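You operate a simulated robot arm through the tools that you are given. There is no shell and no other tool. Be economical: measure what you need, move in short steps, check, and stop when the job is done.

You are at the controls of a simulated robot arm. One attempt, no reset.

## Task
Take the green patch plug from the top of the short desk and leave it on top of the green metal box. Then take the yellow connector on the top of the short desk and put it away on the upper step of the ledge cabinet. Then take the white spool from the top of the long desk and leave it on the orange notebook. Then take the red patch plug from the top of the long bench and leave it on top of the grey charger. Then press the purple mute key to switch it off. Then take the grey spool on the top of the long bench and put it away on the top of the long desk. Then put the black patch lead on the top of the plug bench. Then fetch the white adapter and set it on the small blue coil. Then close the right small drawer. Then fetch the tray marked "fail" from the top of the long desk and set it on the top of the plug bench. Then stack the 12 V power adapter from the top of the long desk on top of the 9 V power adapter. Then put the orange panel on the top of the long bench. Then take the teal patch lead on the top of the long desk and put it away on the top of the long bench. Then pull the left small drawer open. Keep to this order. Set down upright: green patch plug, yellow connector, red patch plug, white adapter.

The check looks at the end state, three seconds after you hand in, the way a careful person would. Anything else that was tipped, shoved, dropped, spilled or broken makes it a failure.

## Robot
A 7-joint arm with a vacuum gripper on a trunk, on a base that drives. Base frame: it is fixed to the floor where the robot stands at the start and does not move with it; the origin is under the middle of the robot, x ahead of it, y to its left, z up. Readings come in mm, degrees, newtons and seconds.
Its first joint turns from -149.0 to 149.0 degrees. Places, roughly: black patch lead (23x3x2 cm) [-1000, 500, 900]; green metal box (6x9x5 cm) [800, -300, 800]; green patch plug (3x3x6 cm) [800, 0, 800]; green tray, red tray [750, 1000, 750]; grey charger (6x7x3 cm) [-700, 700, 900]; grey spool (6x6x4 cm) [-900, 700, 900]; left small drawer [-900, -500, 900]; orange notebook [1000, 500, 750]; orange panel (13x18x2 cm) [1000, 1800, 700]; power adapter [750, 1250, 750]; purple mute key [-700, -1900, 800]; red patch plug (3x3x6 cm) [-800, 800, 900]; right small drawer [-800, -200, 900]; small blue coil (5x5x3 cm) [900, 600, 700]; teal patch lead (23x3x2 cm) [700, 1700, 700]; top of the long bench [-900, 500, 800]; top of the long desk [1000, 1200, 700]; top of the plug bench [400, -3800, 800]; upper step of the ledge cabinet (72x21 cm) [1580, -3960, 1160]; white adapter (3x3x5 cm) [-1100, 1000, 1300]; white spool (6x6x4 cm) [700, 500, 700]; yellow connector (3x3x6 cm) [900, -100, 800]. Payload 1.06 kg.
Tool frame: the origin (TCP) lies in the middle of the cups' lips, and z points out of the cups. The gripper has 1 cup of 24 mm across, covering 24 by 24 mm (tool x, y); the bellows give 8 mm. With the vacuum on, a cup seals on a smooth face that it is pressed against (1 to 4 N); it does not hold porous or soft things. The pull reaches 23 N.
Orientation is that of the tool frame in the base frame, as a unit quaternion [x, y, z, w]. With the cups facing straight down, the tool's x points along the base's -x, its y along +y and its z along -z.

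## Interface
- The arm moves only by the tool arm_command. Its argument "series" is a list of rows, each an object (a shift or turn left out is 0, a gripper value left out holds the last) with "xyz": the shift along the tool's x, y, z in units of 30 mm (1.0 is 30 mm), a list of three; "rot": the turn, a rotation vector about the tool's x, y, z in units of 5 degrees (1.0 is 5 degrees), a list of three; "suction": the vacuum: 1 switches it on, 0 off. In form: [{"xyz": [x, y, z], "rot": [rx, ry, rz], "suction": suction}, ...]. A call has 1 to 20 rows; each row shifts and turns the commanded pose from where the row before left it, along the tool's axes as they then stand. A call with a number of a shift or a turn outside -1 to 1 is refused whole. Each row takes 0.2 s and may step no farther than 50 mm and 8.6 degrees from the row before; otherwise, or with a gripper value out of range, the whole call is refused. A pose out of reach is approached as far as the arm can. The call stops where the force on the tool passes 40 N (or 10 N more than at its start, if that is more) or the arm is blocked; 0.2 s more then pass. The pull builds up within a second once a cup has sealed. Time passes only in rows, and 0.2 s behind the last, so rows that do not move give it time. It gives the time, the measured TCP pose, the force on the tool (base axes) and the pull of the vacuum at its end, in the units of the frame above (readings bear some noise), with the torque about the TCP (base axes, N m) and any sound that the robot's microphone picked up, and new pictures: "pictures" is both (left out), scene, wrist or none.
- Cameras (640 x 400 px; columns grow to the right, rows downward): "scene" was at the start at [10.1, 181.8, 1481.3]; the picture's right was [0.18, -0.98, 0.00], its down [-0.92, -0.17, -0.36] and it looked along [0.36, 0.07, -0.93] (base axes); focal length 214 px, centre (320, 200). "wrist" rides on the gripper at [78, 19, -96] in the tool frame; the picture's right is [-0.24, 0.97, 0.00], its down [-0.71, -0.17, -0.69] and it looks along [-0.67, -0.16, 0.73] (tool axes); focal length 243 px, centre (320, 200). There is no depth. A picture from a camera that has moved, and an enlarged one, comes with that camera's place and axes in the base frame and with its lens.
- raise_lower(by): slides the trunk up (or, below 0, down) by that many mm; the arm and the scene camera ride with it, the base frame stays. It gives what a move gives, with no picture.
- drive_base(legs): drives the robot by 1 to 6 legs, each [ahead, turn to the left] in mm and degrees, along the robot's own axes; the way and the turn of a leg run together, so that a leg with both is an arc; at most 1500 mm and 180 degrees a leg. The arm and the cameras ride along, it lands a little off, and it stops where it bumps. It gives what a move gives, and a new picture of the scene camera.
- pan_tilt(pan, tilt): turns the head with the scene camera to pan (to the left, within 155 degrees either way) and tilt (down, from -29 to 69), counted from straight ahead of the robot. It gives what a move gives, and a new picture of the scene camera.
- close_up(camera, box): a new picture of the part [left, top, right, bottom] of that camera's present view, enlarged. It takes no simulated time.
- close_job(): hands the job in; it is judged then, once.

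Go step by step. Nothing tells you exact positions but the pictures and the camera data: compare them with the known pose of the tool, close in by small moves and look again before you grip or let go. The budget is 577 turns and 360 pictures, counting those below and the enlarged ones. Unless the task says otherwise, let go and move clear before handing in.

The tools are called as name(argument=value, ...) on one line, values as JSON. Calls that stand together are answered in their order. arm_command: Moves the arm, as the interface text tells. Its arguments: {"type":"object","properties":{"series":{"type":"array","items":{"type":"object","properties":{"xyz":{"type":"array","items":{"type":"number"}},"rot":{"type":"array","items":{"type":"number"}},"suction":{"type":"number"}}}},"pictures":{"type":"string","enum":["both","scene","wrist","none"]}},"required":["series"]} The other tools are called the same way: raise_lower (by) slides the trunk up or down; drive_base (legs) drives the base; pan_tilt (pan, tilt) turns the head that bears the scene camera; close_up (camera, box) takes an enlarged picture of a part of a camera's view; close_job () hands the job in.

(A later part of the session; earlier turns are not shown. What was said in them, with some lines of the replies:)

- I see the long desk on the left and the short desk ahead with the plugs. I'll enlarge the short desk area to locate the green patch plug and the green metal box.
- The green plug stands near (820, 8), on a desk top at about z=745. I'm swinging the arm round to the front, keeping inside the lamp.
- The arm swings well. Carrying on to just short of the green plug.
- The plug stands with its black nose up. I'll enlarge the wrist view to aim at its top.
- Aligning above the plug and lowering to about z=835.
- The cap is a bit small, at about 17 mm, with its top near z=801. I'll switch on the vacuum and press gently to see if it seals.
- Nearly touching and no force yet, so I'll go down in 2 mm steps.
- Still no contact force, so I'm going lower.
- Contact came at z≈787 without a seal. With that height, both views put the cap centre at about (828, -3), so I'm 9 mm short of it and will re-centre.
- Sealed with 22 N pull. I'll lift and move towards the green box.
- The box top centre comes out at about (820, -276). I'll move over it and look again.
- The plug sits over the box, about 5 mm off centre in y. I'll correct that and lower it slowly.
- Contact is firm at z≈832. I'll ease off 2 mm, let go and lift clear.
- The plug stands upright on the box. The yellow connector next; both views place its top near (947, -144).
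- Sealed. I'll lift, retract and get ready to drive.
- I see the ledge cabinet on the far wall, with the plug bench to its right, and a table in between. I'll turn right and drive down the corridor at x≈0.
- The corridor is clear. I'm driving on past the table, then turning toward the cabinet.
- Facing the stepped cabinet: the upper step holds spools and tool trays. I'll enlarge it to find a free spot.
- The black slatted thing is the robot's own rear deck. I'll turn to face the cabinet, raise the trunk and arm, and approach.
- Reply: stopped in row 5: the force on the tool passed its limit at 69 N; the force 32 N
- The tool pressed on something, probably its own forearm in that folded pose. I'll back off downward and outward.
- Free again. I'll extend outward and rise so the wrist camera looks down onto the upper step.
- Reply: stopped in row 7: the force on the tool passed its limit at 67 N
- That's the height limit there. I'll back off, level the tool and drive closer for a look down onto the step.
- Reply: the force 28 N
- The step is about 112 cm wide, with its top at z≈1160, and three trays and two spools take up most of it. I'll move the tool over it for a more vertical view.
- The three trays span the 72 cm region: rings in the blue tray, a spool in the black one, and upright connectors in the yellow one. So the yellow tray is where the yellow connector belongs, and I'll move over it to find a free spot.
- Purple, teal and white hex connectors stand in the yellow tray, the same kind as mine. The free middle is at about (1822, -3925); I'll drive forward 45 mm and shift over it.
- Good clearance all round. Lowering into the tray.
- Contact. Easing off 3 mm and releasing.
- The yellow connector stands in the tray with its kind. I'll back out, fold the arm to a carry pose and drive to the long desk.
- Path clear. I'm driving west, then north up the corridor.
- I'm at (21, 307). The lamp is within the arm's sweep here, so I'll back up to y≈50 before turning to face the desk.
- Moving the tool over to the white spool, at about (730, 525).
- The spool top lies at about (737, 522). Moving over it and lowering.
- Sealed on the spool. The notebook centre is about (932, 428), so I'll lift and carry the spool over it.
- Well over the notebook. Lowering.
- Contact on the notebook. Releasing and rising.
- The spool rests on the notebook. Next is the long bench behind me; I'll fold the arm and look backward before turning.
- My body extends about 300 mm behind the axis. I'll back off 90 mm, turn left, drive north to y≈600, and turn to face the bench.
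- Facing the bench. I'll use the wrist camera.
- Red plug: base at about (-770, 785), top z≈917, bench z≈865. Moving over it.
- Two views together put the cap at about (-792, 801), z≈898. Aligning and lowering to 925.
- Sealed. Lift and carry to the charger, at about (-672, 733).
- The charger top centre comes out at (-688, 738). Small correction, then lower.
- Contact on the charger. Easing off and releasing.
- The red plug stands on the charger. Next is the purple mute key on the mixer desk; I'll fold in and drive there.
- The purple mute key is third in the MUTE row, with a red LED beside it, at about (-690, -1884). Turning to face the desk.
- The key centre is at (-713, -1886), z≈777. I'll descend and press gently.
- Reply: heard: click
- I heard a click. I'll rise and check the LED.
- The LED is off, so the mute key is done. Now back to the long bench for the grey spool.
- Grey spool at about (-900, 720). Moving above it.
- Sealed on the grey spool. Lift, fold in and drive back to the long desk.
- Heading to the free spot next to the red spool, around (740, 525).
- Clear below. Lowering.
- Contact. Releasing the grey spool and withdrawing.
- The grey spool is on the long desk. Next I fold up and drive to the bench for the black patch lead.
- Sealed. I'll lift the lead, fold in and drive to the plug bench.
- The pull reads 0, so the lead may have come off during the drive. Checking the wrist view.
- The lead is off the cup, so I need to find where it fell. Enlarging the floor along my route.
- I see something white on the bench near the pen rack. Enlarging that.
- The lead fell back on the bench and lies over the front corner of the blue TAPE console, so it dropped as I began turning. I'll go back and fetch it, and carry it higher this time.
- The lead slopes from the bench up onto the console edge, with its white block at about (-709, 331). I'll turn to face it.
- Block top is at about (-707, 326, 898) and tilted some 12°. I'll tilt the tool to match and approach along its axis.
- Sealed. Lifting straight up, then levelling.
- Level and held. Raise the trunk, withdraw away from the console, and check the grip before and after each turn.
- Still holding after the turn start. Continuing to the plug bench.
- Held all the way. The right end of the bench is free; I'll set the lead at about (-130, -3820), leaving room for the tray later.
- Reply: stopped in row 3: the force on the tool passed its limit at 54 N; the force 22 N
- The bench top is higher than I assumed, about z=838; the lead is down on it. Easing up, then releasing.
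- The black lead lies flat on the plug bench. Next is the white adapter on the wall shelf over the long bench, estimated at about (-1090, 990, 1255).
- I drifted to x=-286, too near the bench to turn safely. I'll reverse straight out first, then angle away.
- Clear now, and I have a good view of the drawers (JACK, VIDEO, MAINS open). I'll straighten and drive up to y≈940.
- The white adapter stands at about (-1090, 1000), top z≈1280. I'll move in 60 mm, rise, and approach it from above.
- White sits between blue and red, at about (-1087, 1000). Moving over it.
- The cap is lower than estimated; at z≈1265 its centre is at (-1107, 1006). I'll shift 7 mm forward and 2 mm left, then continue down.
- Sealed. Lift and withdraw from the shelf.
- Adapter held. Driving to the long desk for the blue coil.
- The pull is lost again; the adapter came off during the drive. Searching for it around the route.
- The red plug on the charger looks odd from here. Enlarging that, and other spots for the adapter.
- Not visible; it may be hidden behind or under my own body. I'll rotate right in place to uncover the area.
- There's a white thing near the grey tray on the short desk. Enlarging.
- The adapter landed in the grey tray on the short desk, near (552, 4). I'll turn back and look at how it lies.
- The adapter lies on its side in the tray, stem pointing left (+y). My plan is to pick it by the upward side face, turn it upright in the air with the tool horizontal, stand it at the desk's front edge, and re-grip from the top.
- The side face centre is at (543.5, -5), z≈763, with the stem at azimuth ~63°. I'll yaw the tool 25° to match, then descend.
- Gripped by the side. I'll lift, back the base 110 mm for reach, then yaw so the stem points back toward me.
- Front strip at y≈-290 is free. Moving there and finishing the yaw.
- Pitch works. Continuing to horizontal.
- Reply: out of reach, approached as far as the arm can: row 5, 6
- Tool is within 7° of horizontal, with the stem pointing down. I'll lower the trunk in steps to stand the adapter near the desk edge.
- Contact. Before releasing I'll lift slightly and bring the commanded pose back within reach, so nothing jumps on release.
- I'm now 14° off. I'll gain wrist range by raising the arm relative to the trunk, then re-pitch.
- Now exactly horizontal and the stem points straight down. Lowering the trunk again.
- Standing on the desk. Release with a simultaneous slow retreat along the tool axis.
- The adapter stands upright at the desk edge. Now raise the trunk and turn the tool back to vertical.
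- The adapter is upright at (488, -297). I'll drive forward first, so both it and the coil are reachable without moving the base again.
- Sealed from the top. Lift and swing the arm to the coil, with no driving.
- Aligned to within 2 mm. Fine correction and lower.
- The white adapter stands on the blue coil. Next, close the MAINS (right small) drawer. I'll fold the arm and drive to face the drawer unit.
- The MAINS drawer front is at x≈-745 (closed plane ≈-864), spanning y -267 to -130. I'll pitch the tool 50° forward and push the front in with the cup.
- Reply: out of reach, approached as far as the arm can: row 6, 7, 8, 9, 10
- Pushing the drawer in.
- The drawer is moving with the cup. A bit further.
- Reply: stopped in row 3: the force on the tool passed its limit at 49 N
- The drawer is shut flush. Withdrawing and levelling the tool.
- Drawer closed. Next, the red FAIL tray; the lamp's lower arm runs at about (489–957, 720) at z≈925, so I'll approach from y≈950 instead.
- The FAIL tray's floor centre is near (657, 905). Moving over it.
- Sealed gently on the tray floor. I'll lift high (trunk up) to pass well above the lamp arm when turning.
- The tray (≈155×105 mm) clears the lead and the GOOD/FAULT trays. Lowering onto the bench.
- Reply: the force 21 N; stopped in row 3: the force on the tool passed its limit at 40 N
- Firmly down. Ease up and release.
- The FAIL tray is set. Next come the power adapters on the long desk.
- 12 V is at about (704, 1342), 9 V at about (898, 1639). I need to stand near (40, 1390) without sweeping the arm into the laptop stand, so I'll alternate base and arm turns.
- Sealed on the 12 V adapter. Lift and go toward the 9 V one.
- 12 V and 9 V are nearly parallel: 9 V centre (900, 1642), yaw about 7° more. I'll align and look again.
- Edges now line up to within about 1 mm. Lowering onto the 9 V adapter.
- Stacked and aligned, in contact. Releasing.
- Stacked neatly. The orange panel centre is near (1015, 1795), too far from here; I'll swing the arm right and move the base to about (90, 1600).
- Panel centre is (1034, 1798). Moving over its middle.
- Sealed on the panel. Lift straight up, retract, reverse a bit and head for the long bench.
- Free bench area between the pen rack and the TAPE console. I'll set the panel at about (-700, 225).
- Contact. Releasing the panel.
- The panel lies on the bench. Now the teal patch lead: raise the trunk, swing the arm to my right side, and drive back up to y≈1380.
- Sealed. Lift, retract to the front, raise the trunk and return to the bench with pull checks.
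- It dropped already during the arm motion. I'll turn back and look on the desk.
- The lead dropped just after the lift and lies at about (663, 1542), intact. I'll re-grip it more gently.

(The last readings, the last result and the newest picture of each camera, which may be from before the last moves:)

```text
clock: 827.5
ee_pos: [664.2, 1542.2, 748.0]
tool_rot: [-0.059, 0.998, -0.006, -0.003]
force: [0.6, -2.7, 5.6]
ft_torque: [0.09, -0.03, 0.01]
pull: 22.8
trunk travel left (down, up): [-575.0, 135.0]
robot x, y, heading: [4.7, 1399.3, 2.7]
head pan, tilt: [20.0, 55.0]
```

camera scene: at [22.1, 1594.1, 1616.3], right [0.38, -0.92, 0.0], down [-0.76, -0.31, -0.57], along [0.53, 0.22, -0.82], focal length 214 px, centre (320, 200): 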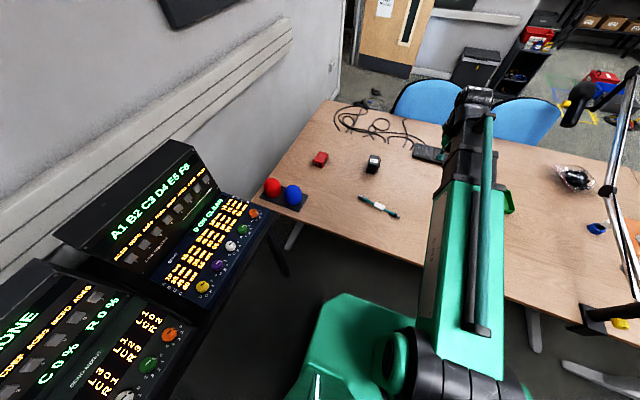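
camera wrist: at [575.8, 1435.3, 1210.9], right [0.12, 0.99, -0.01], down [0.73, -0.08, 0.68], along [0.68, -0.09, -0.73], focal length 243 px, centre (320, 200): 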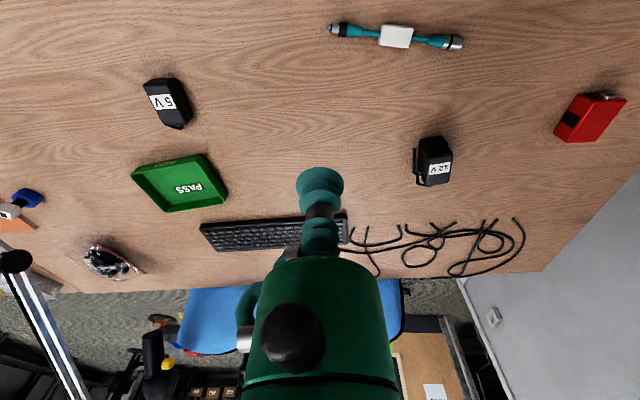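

Sealed at a light touch. Lifting slowly.

arm_command(series=[{"xyz": [0, 0, -0.1]}, {"xyz": [0, 0, -0.2]}, {"xyz": [0, 0, -0.4]}, {"xyz": [0, 0, -0.6]}, {"xyz": [0, 0, -0.8]}, {"xyz": [0, 0, -0.8]}, {"xyz": [0, 0, -0.8]}, {"xyz": [0, 0, -0.8]}, {"xyz": [0, 0, -0.8]}, {"xyz": [0, 0, -0.8]}, {"xyz": [0, 0, -0.8]}, {"xyz": [0, 0, -0.6]}, {"xyz": [0, 0, -0.3]}, {}], pictures="wrist")

```text
clock: 830.5
ee_pos: [665.2, 1545.4, 982.1]
tool_rot: [-0.059, 0.998, -0.005, -0.003]
force: [-0.4, -0.5, -1.0]
ft_torque: [0.0, -0.02, -0.04]
pull: 23.2
trunk travel left (down, up): [-575.0, 135.0]
robot x, y, heading: [6.7, 1398.0, 2.2]
head pan, tilt: [20.0, 55.0]
camera wrist: at [586.9, 1555.0, 1077.2], right [0.12, 0.99, -0.01], down [0.73, -0.08, 0.68], along [0.68, -0.09, -0.73], focal length 243 px, centre (320, 200)
```

wrist: 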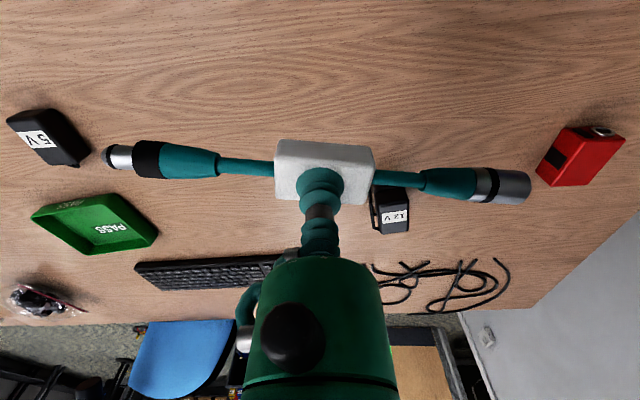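

raise_lower(by=120)

drive_base(legs=[[0, -93]])

drive_base(legs=[[1400, 0]])

```text
clock: 832.0
ee_pos: [666.6, 1546.3, 1101.6]
tool_rot: [-0.06, 0.998, -0.005, -0.003]
force: [0.3, 0.4, -0.9]
ft_torque: [-0.01, 0.01, -0.03]
pull: 23.0
trunk travel left (down, up): [-695.0, 15.0]
robot x, y, heading: [7.0, 1394.8, 2.0]
head pan, tilt: [20.0, 55.0]
```

```text
clock: 836.3
ee_pos: [125.7, 732.4, 1102.1]
tool_rot: [0.682, 0.732, -0.001, -0.006]
force: [0.0, -0.3, -0.3]
ft_torque: [-0.01, 0.0, 0.0]
pull: 23.4
trunk travel left (down, up): [-695.0, 15.0]
robot x, y, heading: [6.0, 1396.8, -90.2]
head pan, tilt: [20.0, 55.0]
camera scene: at [202.0, 1375.2, 1616.3], right [-0.94, -0.34, 0.0], down [-0.28, 0.77, -0.57], along [0.19, -0.54, -0.82], focal length 214 px, centre (320, 200)
```

scene: 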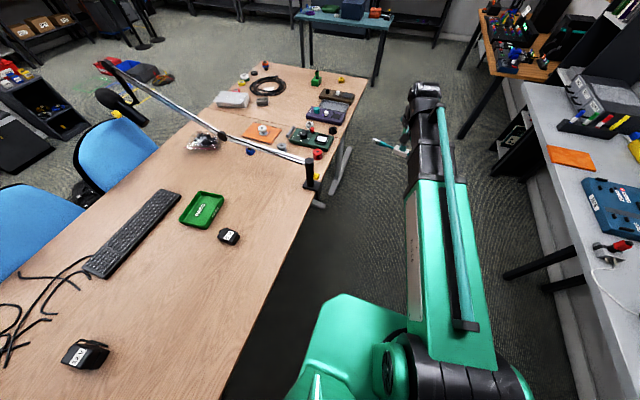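

```text
clock: 843.3
ee_pos: [129.8, -673.8, 1101.9]
tool_rot: [0.679, 0.734, -0.001, -0.006]
force: [0.3, -0.3, -0.1]
ft_torque: [0.0, 0.01, -0.02]
pull: 23.3
trunk travel left (down, up): [-695.0, 15.0]
robot x, y, heading: [8.1, -14.0, -89.9]
head pan, tilt: [20.0, 55.0]
camera scene: at [201.7, -30.7, 1616.3], right [-0.94, -0.34, 0.0], down [-0.28, 0.77, -0.57], along [0.2, -0.54, -0.82], focal length 214 px, centre (320, 200)
```

scene: 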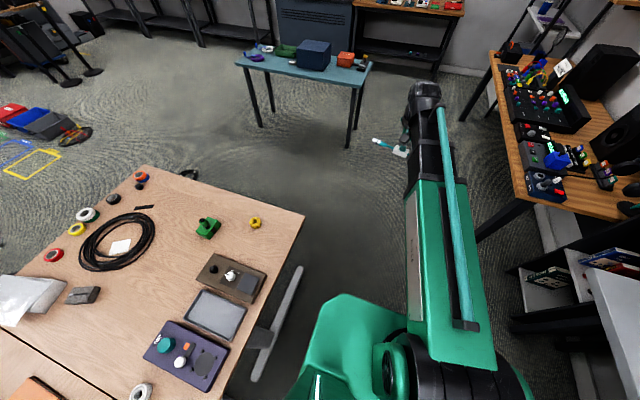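

drive_base(legs=[[0, -90]])

arm_command(series=[{}], pictures="wrist")

```text
clock: 847.6
ee_pos: [-660.0, -119.2, 1102.4]
tool_rot: [1.0, 0.029, 0.003, -0.006]
force: [-0.3, 1.6, -1.2]
ft_torque: [0.03, 0.01, 0.0]
pull: 22.8
trunk travel left (down, up): [-695.0, 15.0]
robot x, y, heading: [5.8, -7.1, 178.9]
head pan, tilt: [20.0, 55.0]
camera scene: at [-19.3, -202.5, 1616.3], right [-0.33, 0.95, 0.0], down [0.77, 0.27, -0.57], along [-0.54, -0.19, -0.82], focal length 214 px, centre (320, 200)
```

scene: 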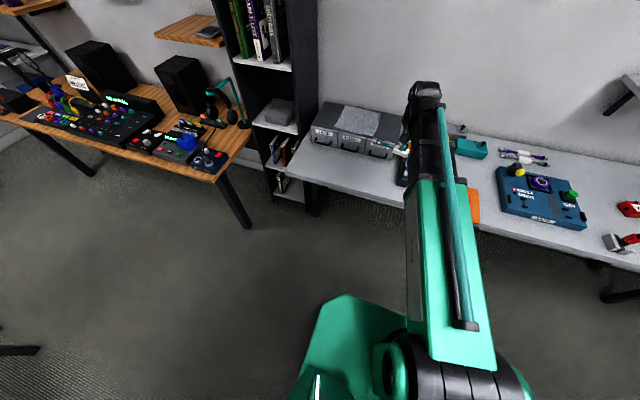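

```text
clock: 848.0
ee_pos: [-660.2, -119.1, 1103.2]
tool_rot: [1.0, 0.029, 0.003, -0.005]
force: [-0.1, 0.2, -1.5]
ft_torque: [0.0, 0.02, -0.03]
pull: 22.9
trunk travel left (down, up): [-695.0, 15.0]
robot x, y, heading: [5.0, -12.1, 178.9]
head pan, tilt: [20.0, 55.0]
camera wrist: at [-580.4, -135.7, 1197.1], right [-0.18, -0.98, -0.01], down [-0.72, 0.12, 0.68], along [-0.67, 0.13, -0.73], focal length 243 px, centre (320, 200)
```

wrist: 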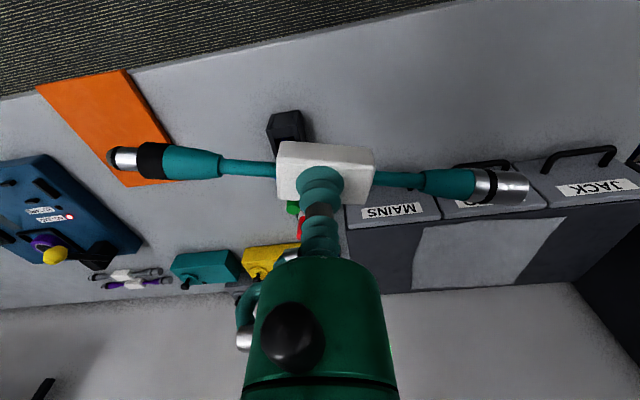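

arm_command(series=[{"xyz": [0.1, -0.4, 0]}, {"xyz": [0.15, -0.7, 0]}, {"xyz": [0.15, -0.7, 0]}, {"xyz": [0.15, -0.7, 0]}, {"xyz": [0.15, -0.7, 0]}, {"xyz": [0.1, -0.5, 0]}, {}], pictures="none")

raise_lower(by=-120)

arm_command(series=[{"xyz": [0, 0, 0.6]}, {"xyz": [0, 0, 0.8]}, {"xyz": [0, 0, 0.8]}, {"xyz": [0, 0, 0.4]}, {}], pictures="wrist")

```text
clock: 849.6
ee_pos: [-643.3, -6.7, 1103.5]
tool_rot: [1.0, 0.03, 0.004, -0.005]
force: [0.8, -0.8, -1.0]
ft_torque: [0.0, 0.0, -0.02]
pull: 22.9
trunk travel left (down, up): [-695.0, 15.0]
robot x, y, heading: [8.7, -7.4, 178.9]
head pan, tilt: [20.0, 55.0]
```

```text
clock: 851.1
ee_pos: [-642.9, -8.2, 983.8]
tool_rot: [1.0, 0.028, 0.003, -0.005]
force: [0.6, -0.1, -1.4]
ft_torque: [0.03, 0.01, 0.0]
pull: 23.1
trunk travel left (down, up): [-575.0, 135.0]
robot x, y, heading: [7.8, -12.4, 179.0]
head pan, tilt: [20.0, 55.0]
```

```text
clock: 852.3
ee_pos: [-642.4, -6.0, 905.9]
tool_rot: [1.0, 0.028, 0.004, -0.006]
force: [-0.6, 0.4, -1.3]
ft_torque: [0.02, -0.01, -0.01]
pull: 22.8
trunk travel left (down, up): [-575.0, 135.0]
robot x, y, heading: [6.9, -7.9, 179.1]
head pan, tilt: [20.0, 55.0]
camera wrist: at [-563.1, -23.6, 1000.7], right [-0.18, -0.98, -0.01], down [-0.72, 0.12, 0.68], along [-0.67, 0.13, -0.73], focal length 243 px, centre (320, 200)
```

wrist: 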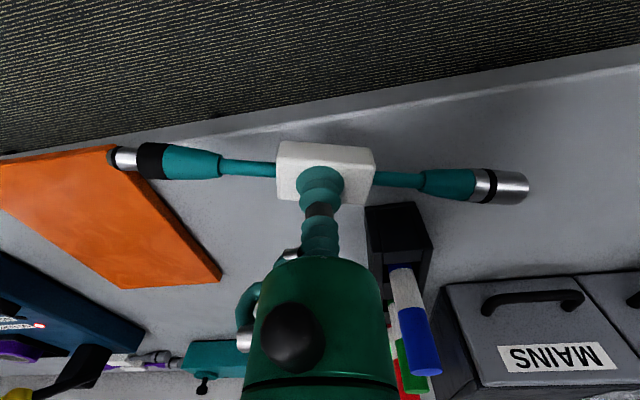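

arm_command(series=[{"xyz": [-0.35, 0.5, 0.3]}, {"xyz": [0, 0, 0.5]}, {"xyz": [0, 0, 0.2]}, {}], pictures="none")

arm_command(series=[{"xyz": [0, 0, 0.1]}, {"xyz": [0, 0, 0.05]}, {}], pictures="none")

```text
clock: 853.3
ee_pos: [-651.7, -21.7, 875.0]
tool_rot: [1.0, 0.029, 0.003, -0.006]
force: [-0.5, 0.1, -1.3]
ft_torque: [0.0, 0.02, -0.02]
pull: 22.6
trunk travel left (down, up): [-575.0, 135.0]
robot x, y, heading: [11.2, -10.4, 179.1]
head pan, tilt: [20.0, 55.0]
```

```text
clock: 854.1
ee_pos: [-651.8, -21.6, 870.3]
tool_rot: [1.0, 0.029, 0.003, -0.006]
force: [-0.9, 0.0, 0.1]
ft_torque: [-0.05, 0.02, -0.01]
pull: 22.8
trunk travel left (down, up): [-575.0, 135.0]
robot x, y, heading: [4.8, -8.8, 178.8]
head pan, tilt: [20.0, 55.0]
```

arm_command(series=[{"xyz": [0, 0, 0.08]}, {}], pictures="none")

```text
clock: 854.7
ee_pos: [-652.2, -21.4, 869.4]
tool_rot: [1.0, 0.028, 0.002, -0.005]
force: [-4.2, 0.4, 15.5]
ft_torque: [-0.11, 0.05, 0.01]
pull: 23.4
trunk travel left (down, up): [-575.0, 135.0]
robot x, y, heading: [4.9, -8.5, 179.0]
head pan, tilt: [20.0, 55.0]
```

Down on the bench. Releasing.

arm_command(series=[{"xyz": [0, 0, -0.08]}, {"suction": 0}, {}, {}, {}, {"xyz": [0, 0, -0.2]}, {"xyz": [0, 0, -0.8]}, {"xyz": [0, 0, -1]}, {"xyz": [0, 0, -1]}, {"xyz": [0, 0, -1]}, {"xyz": [0, 0, -0.8]}, {}], pictures="wrist")

```text
clock: 857.3
ee_pos: [-651.0, -22.8, 1013.1]
tool_rot: [1.0, 0.029, 0.003, -0.006]
force: [0.0, -0.6, -0.3]
ft_torque: [-0.03, -0.02, 0.02]
pull: 0.1
trunk travel left (down, up): [-575.0, 135.0]
robot x, y, heading: [10.1, -9.9, 179.0]
head pan, tilt: [20.0, 55.0]
camera wrist: at [-570.9, -39.9, 1108.7], right [-0.18, -0.98, -0.01], down [-0.72, 0.12, 0.68], along [-0.67, 0.13, -0.73], focal length 243 px, centre (320, 200)
```

wrist: 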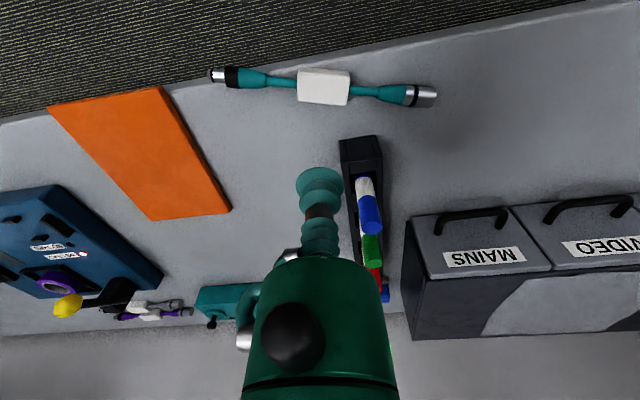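

The teal lead is on the bench. Last step: pull the JACK drawer open with suction on its front. Repositioning to face it at y≈-475.

drive_base(legs=[[0, 90], [465, 0], [0, -89]])

pan_tilt(pan=-5, tilt=45)

close_up(camera="scene", box=[240, 60, 480, 210])

```text
clock: 867.7
ee_pos: [-656.4, -505.3, 1014.3]
tool_rot: [0.999, 0.041, 0.003, -0.006]
force: [0.3, 0.1, -0.9]
ft_torque: [0.01, -0.03, 0.01]
pull: 0.2
trunk travel left (down, up): [-575.0, 135.0]
robot x, y, heading: [1.4, -476.3, -179.6]
head pan, tilt: [20.0, 55.0]
camera scene: at [-22.0, -672.2, 1496.3], right [-0.35, 0.94, 0.0], down [0.77, 0.28, -0.57], along [-0.54, -0.2, -0.82], focal length 214 px, centre (320, 200)
```

scene: 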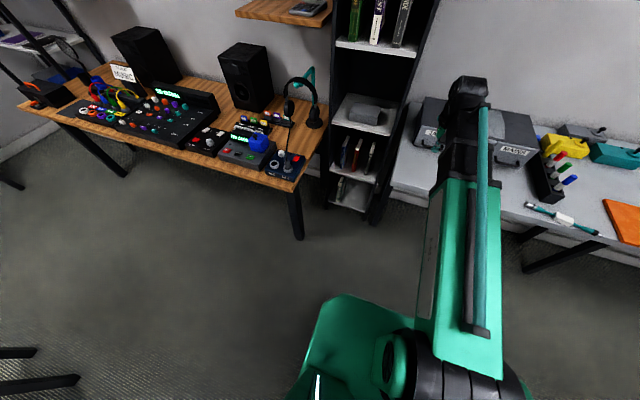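

```text
clock: 868.6
ee_pos: [-657.0, -505.8, 1013.5]
tool_rot: [0.999, 0.04, 0.003, -0.005]
force: [-0.1, -0.3, -0.5]
ft_torque: [0.01, 0.03, -0.02]
pull: 0.1
trunk travel left (down, up): [-575.0, 135.0]
robot x, y, heading: [4.1, -480.7, -179.8]
head pan, tilt: [-5.0, 45.0]
camera scene: at [-35.3, -640.6, 1509.7], right [0.08, 1.0, 0.0], down [0.7, -0.06, -0.71], along [-0.7, 0.06, -0.71], focal length 214 px, centre (320, 200)
```

scene: 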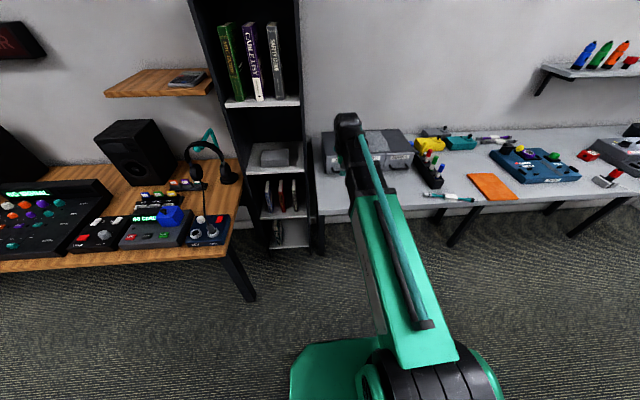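

```text
2.67 times, centred on (360, 135) of scene
camera zoom: at [-35.3, -640.6, 1509.7], right [0.08, 1.0, 0.0], down [0.7, -0.06, -0.71], along [-0.7, 0.06, -0.71], focal length 572 px, centre (213, 373)
```

zoom: 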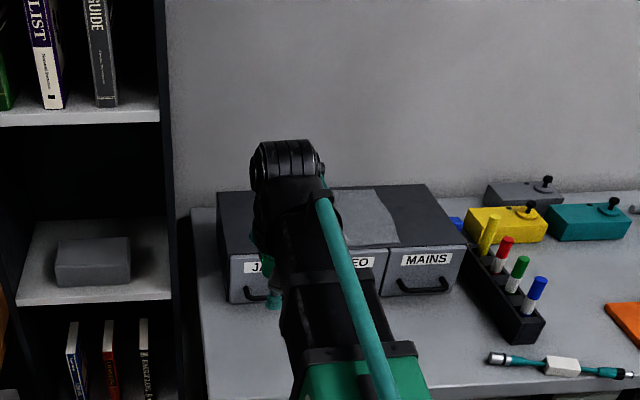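

arm_command(series=[{"xyz": [-0.92, -0.33, -0.5]}, {"xyz": [-0.92, -0.33, -0.5]}, {"xyz": [-0.92, -0.33, -0.5]}, {"xyz": [-0.92, -0.33, -0.5]}, {"rot": [0, 0, -1]}, {"rot": [0, 0, -1]}, {"rot": [0, 0, -1]}, {"rot": [0, 0, -1]}, {"rot": [0, 0, -1]}, {"rot": [0, 0, -1]}, {"rot": [0, 0, -1]}, {"rot": [0, 0, -1]}, {"rot": [0, 0, -1]}, {"rot": [0, 0, -1]}, {"rot": [0, 0, -1]}, {"rot": [0, 0, -1]}, {"rot": [0, 0, -1]}, {"rot": [0, 0, -1]}, {"rot": [0, 0, -1]}, {"rot": [0, 0, -1]}], pictures="none")

arm_command(series=[{"rot": [0, 0, -1]}, {"rot": [1, 0, 0]}, {"rot": [1, 0, 0]}, {"rot": [1, 0, 0]}, {"rot": [1, 0, 0]}, {"rot": [1, 0, 0]}, {"rot": [1, 0, 0]}, {"rot": [1, 0, 0]}, {"rot": [1, 0, 0]}, {"rot": [1, 0, 0]}, {"rot": [1, 0, 0]}, {"rot": [1, 0, 0]}, {"rot": [1, 0, 0]}, {"rot": [1, 0, 0]}, {"rot": [1, 0, 0]}, {"rot": [1, 0, 0]}, {"rot": [1, 0, 0]}, {"rot": [1, 0, 0]}, {"rot": [1, 0, 0]}, {}], pictures="wrist")

```text
clock: 872.8
ee_pos: [-769.5, -475.3, 1073.3]
tool_rot: [0.739, 0.674, 0.006, -0.002]
force: [1.1, -1.2, 0.3]
ft_torque: [-0.03, -0.01, -0.03]
pull: 0.1
trunk travel left (down, up): [-575.0, 135.0]
robot x, y, heading: [-1.7, -480.1, -179.8]
head pan, tilt: [-5.0, 45.0]
```

```text
clock: 877.0
ee_pos: [-770.3, -474.6, 1072.8]
tool_rot: [-0.499, -0.503, 0.495, 0.503]
force: [0.0, -0.4, -0.1]
ft_torque: [0.0, -0.01, 0.0]
pull: 0.1
trunk travel left (down, up): [-575.0, 135.0]
robot x, y, heading: [-1.2, -482.3, -179.9]
head pan, tilt: [-5.0, 45.0]
camera wrist: at [-673.2, -399.2, 1054.4], right [0.0, -0.23, -0.97], down [0.68, -0.71, 0.17], along [-0.73, -0.66, 0.15], focal length 243 px, centre (320, 200)
```

wrist: 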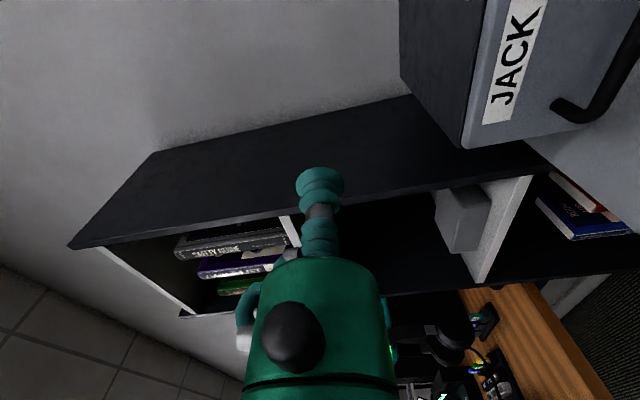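

The tool is horizontal, pointing at the drawer. Lowering the trunk to label height.

raise_lower(by=-142)

arm_command(series=[{}], pictures="both")

```text
clock: 878.7
ee_pos: [-769.9, -476.2, 932.4]
tool_rot: [0.5, 0.503, -0.495, -0.502]
force: [0.9, -0.8, 0.4]
ft_torque: [0.04, 0.0, -0.01]
pull: 0.1
trunk travel left (down, up): [-433.0, 277.0]
robot x, y, heading: [-2.3, -478.1, -179.9]
head pan, tilt: [-5.0, 45.0]
```

```text
clock: 879.1
ee_pos: [-769.1, -476.7, 932.3]
tool_rot: [0.5, 0.503, -0.495, -0.502]
force: [-0.4, -0.7, 0.0]
ft_torque: [0.0, 0.01, 0.03]
pull: 0.1
trunk travel left (down, up): [-433.0, 277.0]
robot x, y, heading: [-0.6, -480.5, -179.6]
head pan, tilt: [-5.0, 45.0]
camera scene: at [-35.3, -640.5, 1367.7], right [0.08, 1.0, 0.0], down [0.7, -0.06, -0.71], along [-0.7, 0.06, -0.71], focal length 214 px, centre (320, 200)
camera wrist: at [-673.1, -399.2, 912.6], right [0.01, -0.23, -0.97], down [0.68, -0.71, 0.17], along [-0.73, -0.66, 0.15], focal length 243 px, centre (320, 200)
```

scene: 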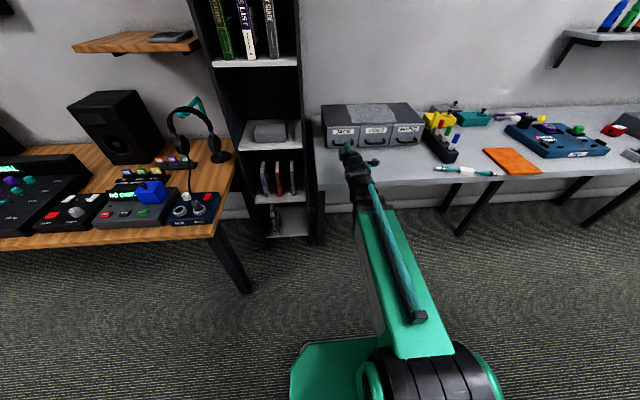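
wrist: 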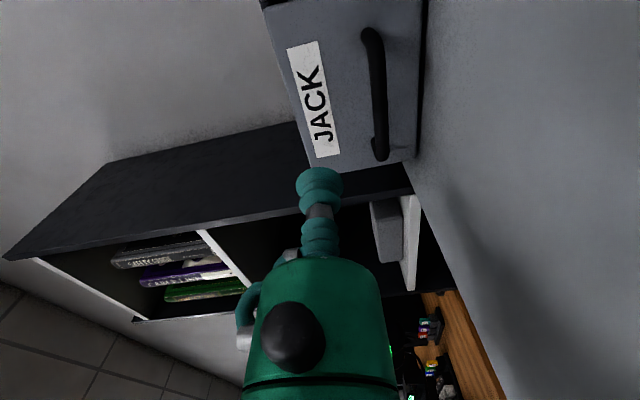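

The JACK label centre is at (y -467, z 933), so I'm well lined up. Approaching with vacuum on.

arm_command(series=[{"xyz": [0.3, 0, 0.8], "suction": 1}, {"xyz": [0, 0, 0.8]}, {"xyz": [0, 0, 0.8]}, {"xyz": [0, 0, 0.2]}, {}], pictures="wrist")

```text
clock: 880.3
ee_pos: [-839.0, -469.2, 930.1]
tool_rot: [0.5, 0.503, -0.494, -0.503]
force: [-0.4, -0.5, 0.1]
ft_torque: [0.02, 0.02, 0.03]
pull: 0.1
out of reach, approached as far as the arm can: row 1
trunk travel left (down, up): [-433.0, 277.0]
robot x, y, heading: [-4.3, -480.0, -179.7]
head pan, tilt: [-5.0, 45.0]
camera wrist: at [-742.1, -394.2, 911.5], right [0.01, -0.22, -0.97], down [0.68, -0.71, 0.17], along [-0.73, -0.66, 0.15], focal length 243 px, centre (320, 200)
```

wrist: 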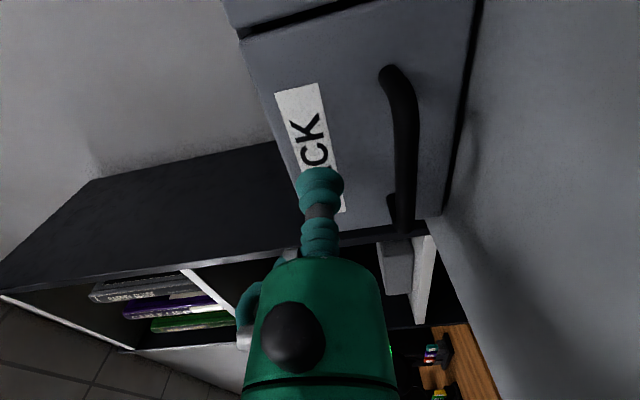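

arm_command(series=[{"xyz": [0, 0, 0.3]}, {"xyz": [0, 0, 0.2]}, {"xyz": [0, 0, 0.1]}, {}, {}], pictures="none")

arm_command(series=[{"xyz": [0, 0, 0.08]}, {"xyz": [0, 0, 0.08]}, {}, {}], pictures="none")

```text
clock: 881.5
ee_pos: [-856.8, -470.4, 932.5]
tool_rot: [0.499, 0.503, -0.496, -0.502]
force: [0.3, 0.0, -0.8]
ft_torque: [0.03, -0.01, -0.01]
pull: 0.1
trunk travel left (down, up): [-433.0, 277.0]
robot x, y, heading: [-1.8, -485.1, -180.0]
head pan, tilt: [-5.0, 45.0]
```

```text
clock: 882.5
ee_pos: [-861.4, -470.2, 931.1]
tool_rot: [0.5, 0.503, -0.494, -0.502]
force: [-0.4, -0.5, -0.7]
ft_torque: [-0.02, 0.0, -0.01]
pull: 0.1
trunk travel left (down, up): [-433.0, 277.0]
robot x, y, heading: [-0.4, -481.6, -179.8]
head pan, tilt: [-5.0, 45.0]
```

arm_command(series=[{"xyz": [0, 0, 0.08]}, {"xyz": [0, 0, 0.08]}, {}, {}, {}], pictures="none")

close_up(camera="wrist", box=[200, 60, 440, 260])

```text
clock: 883.7
ee_pos: [-866.4, -470.4, 930.2]
tool_rot: [0.5, 0.503, -0.495, -0.502]
force: [7.1, -2.4, -4.7]
ft_torque: [0.11, 0.07, 0.03]
pull: 22.7
trunk travel left (down, up): [-433.0, 277.0]
robot x, y, heading: [-3.9, -476.3, -179.7]
head pan, tilt: [-5.0, 45.0]
```

```text
2.00 times, centred on (320, 160) of wrist
camera zoom: at [-769.3, -393.8, 912.2], right [0.01, -0.22, -0.97], down [0.68, -0.71, 0.17], along [-0.73, -0.66, 0.15], focal length 485 px, centre (320, 280)
```

zoom: 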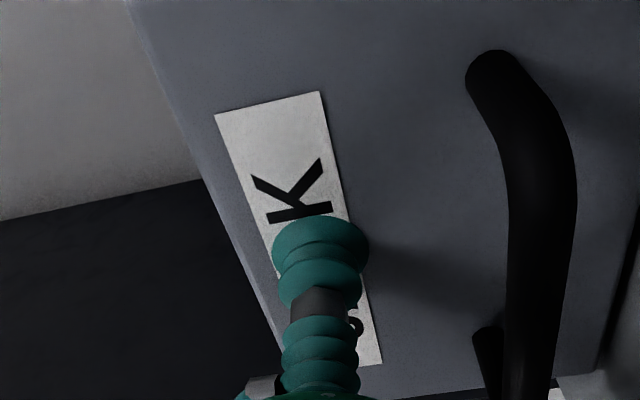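

Sealed on the drawer front. Pulling out slowly.

arm_command(series=[{"xyz": [0, 0, -0.1]}, {"xyz": [0, 0, -0.15]}, {"xyz": [0, 0, -0.2]}, {"xyz": [0, 0, -0.25]}, {"xyz": [0, 0, -0.3]}, {"xyz": [0, 0, -0.3]}, {}], pictures="wrist")

```text
clock: 885.3
ee_pos: [-826.0, -470.7, 932.1]
tool_rot: [0.5, 0.503, -0.495, -0.501]
force: [0.3, -2.8, -1.5]
ft_torque: [-0.14, 0.1, 0.02]
pull: 23.0
trunk travel left (down, up): [-433.0, 277.0]
robot x, y, heading: [-4.3, -477.6, -179.7]
head pan, tilt: [-5.0, 45.0]
camera wrist: at [-730.2, -393.8, 912.3], right [0.01, -0.22, -0.97], down [0.68, -0.71, 0.17], along [-0.73, -0.66, 0.15], focal length 243 px, centre (320, 200)
```

wrist: 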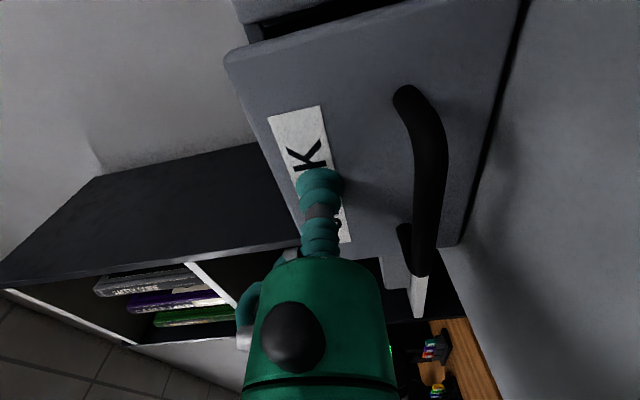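

The drawer is coming with the cup. Pulling on.

arm_command(series=[{"xyz": [0, 0, -0.3]}, {"xyz": [0, 0, -0.3]}, {"xyz": [0, 0, -0.3]}, {"xyz": [0, 0, -0.3]}, {"xyz": [0, 0, -0.3]}, {"xyz": [0, 0, -0.3]}, {"xyz": [0, 0, -0.3]}, {}], pictures="wrist")

```text
clock: 887.1
ee_pos: [-763.9, -470.8, 932.3]
tool_rot: [0.501, 0.503, -0.494, -0.502]
force: [0.5, -2.3, -4.4]
ft_torque: [0.0, 0.08, 0.0]
pull: 22.8
trunk travel left (down, up): [-433.0, 277.0]
robot x, y, heading: [3.2, -479.2, -179.7]
head pan, tilt: [-5.0, 45.0]
camera wrist: at [-667.4, -394.0, 912.3], right [0.01, -0.22, -0.97], down [0.68, -0.71, 0.17], along [-0.73, -0.66, 0.15], focal length 243 px, centre (320, 200)
```

wrist: 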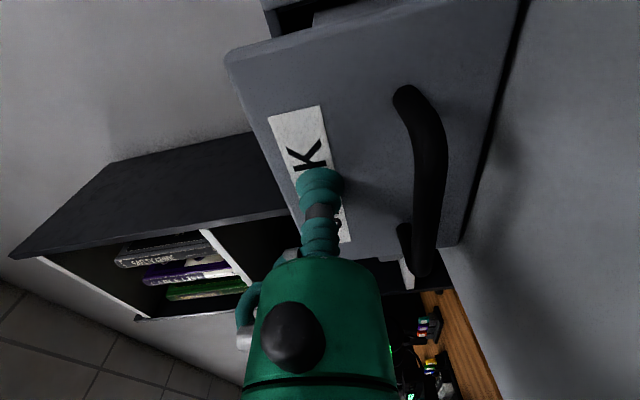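

arm_command(series=[{"xyz": [0, 0, -0.2]}, {"xyz": [0, 0, -0.2]}, {"xyz": [0, 0, -0.1]}, {}], pictures="none")

```text
clock: 888.1
ee_pos: [-748.7, -470.0, 931.7]
tool_rot: [0.501, 0.503, -0.494, -0.502]
force: [1.5, -2.5, -7.0]
ft_torque: [0.08, 0.07, 0.04]
pull: 23.2
trunk travel left (down, up): [-433.0, 277.0]
robot x, y, heading: [-1.5, -481.2, -179.6]
head pan, tilt: [-5.0, 45.0]
```

Open by about 117 mm. Release while backing away.

arm_command(series=[{"suction": 0, "xyz": [0, 0, -0.03]}, {"xyz": [0, 0, -0.1]}, {"xyz": [0, 0, -0.2]}, {"xyz": [0, 0, -0.5]}, {"xyz": [0, 0, -0.8]}, {"xyz": [0, 0, -0.8]}, {}], pictures="wrist")

raise_lower(by=142)

pan_tilt(pan=-15, tilt=45)

```text
clock: 889.7
ee_pos: [-730.5, -470.4, 930.9]
tool_rot: [0.499, 0.503, -0.495, -0.502]
force: [0.1, 0.3, 0.0]
ft_torque: [0.01, 0.0, 0.02]
pull: 0.0
out of reach, approached as far as the arm can: row 4, 5, 6
trunk travel left (down, up): [-433.0, 277.0]
robot x, y, heading: [1.4, -478.0, -179.9]
head pan, tilt: [-5.0, 45.0]
camera wrist: at [-634.5, -394.6, 912.7], right [0.01, -0.23, -0.97], down [0.68, -0.71, 0.17], along [-0.73, -0.66, 0.15], focal length 243 px, centre (320, 200)
```

wrist: 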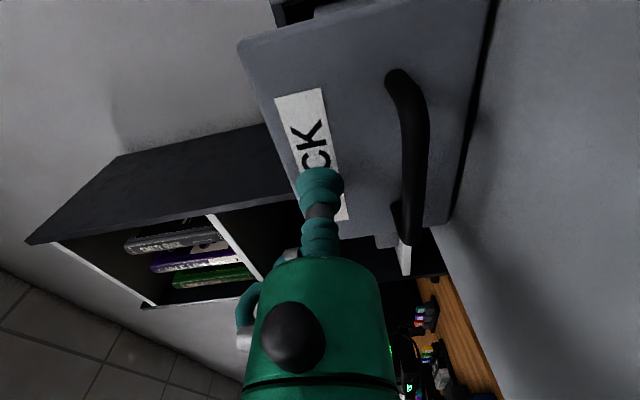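

```text
clock: 891.4
ee_pos: [-730.3, -470.5, 1073.5]
tool_rot: [0.5, 0.503, -0.495, -0.502]
force: [0.1, -0.1, -0.8]
ft_torque: [0.0, 0.03, 0.02]
pull: 0.0
trunk travel left (down, up): [-575.0, 135.0]
robot x, y, heading: [0.1, -482.8, -179.8]
head pan, tilt: [-5.0, 45.0]
```

```text
clock: 892.1
ee_pos: [-731.3, -470.8, 1072.2]
tool_rot: [0.5, 0.504, -0.495, -0.502]
force: [-0.2, 0.4, 0.7]
ft_torque: [0.04, 0.01, -0.05]
pull: 0.1
trunk travel left (down, up): [-575.0, 135.0]
robot x, y, heading: [2.6, -481.3, -179.8]
head pan, tilt: [-15.0, 45.0]
camera scene: at [-32.9, -626.7, 1509.7], right [0.25, 0.97, 0.0], down [0.68, -0.18, -0.71], along [-0.68, 0.18, -0.71], focal length 214 px, centre (320, 200)
```

scene: 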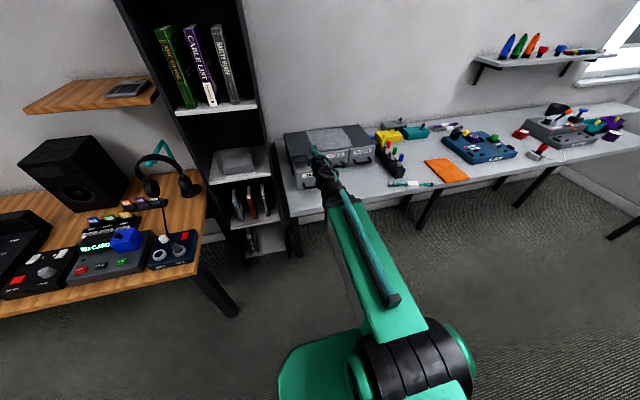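

Checking the end state: the drawers and bench in close-up.

close_up(camera="scene", box=[260, 100, 460, 220])

close_up(camera="scene", box=[420, 80, 640, 200])

pan_tilt(pan=-140, tilt=35)

```text
3.20 times, centred on (360, 160) of scene
camera zoom: at [-32.9, -626.7, 1509.7], right [0.25, 0.97, 0.0], down [0.68, -0.18, -0.71], along [-0.68, 0.18, -0.71], focal length 686 px, centre (192, 328)
```

zoom: 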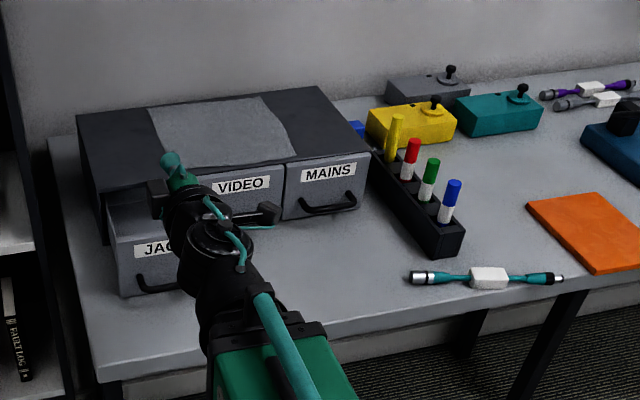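

```text
2.91 times, centred on (530, 140) of scene
camera zoom: at [-32.9, -626.7, 1509.7], right [0.25, 0.97, 0.0], down [0.68, -0.18, -0.71], along [-0.68, 0.18, -0.71], focal length 624 px, centre (-291, 374)
```

zoom: 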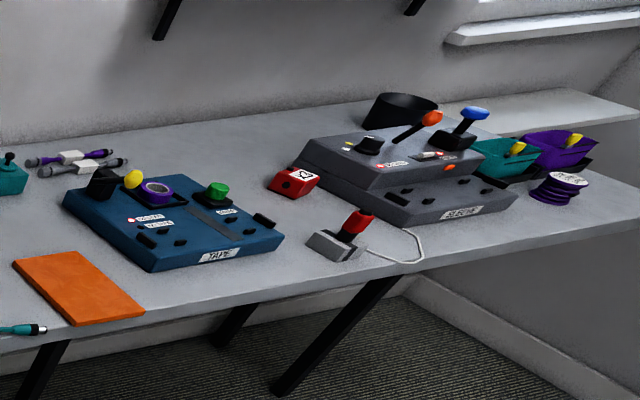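

```text
clock: 894.1
ee_pos: [-730.9, -471.5, 1073.3]
tool_rot: [0.5, 0.503, -0.495, -0.501]
force: [-0.5, -0.3, -0.2]
ft_torque: [0.01, 0.02, -0.03]
pull: 0.0
trunk travel left (down, up): [-575.0, 135.0]
robot x, y, heading: [-2.6, -477.9, -180.0]
head pan, tilt: [-140.0, 35.0]
camera scene: at [112.9, -590.5, 1524.5], right [0.65, -0.76, 0.0], down [-0.44, -0.37, -0.82], along [0.63, 0.53, -0.57], focal length 214 px, centre (320, 200)
```

scene: 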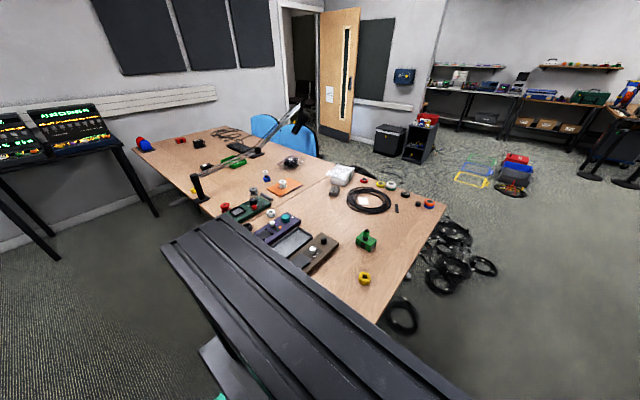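

close_up(camera="scene", box=[140, 110, 400, 260])

```text
2.46 times, centred on (270, 185) of scene
camera zoom: at [112.9, -590.5, 1524.5], right [0.65, -0.76, 0.0], down [-0.44, -0.37, -0.82], along [0.63, 0.53, -0.57], focal length 528 px, centre (443, 237)
```

zoom: 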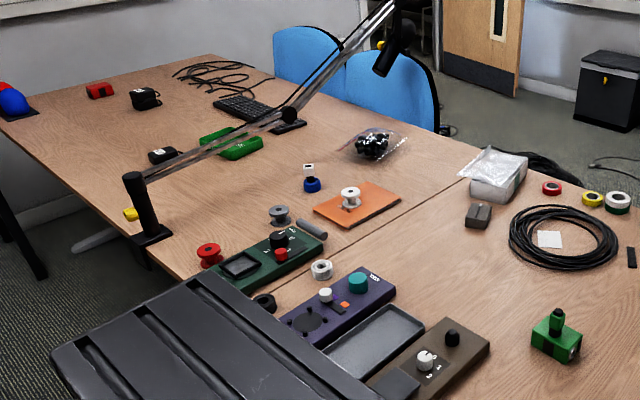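

Everything stands as asked: the green plug on its box, the adapter upright on the coil, the spools and stack in place, MAINS shut and JACK open. The gripper is empty and clear, so I'm handing in.

close_job()

```text
The job is handed in.
```

I carried out all fourteen steps in the order you gave, and the gripper ended up empty and clear.

- **Upright items:** the green plug, red plug and white adapter stood upright in my final pictures. The yellow connector stood upright when I let go of it.
- **Drops along the way:** the black patch lead, the white adapter and the teal patch lead each came off the cup once. I picked each one up again and put it where it belonged, and I saw no damage or anything else moved.
- **Yellow connector:** I stood it in the yellow tray on the upper step, next to the other connectors of the same kind. I found no clear spot big enough on the bare step.
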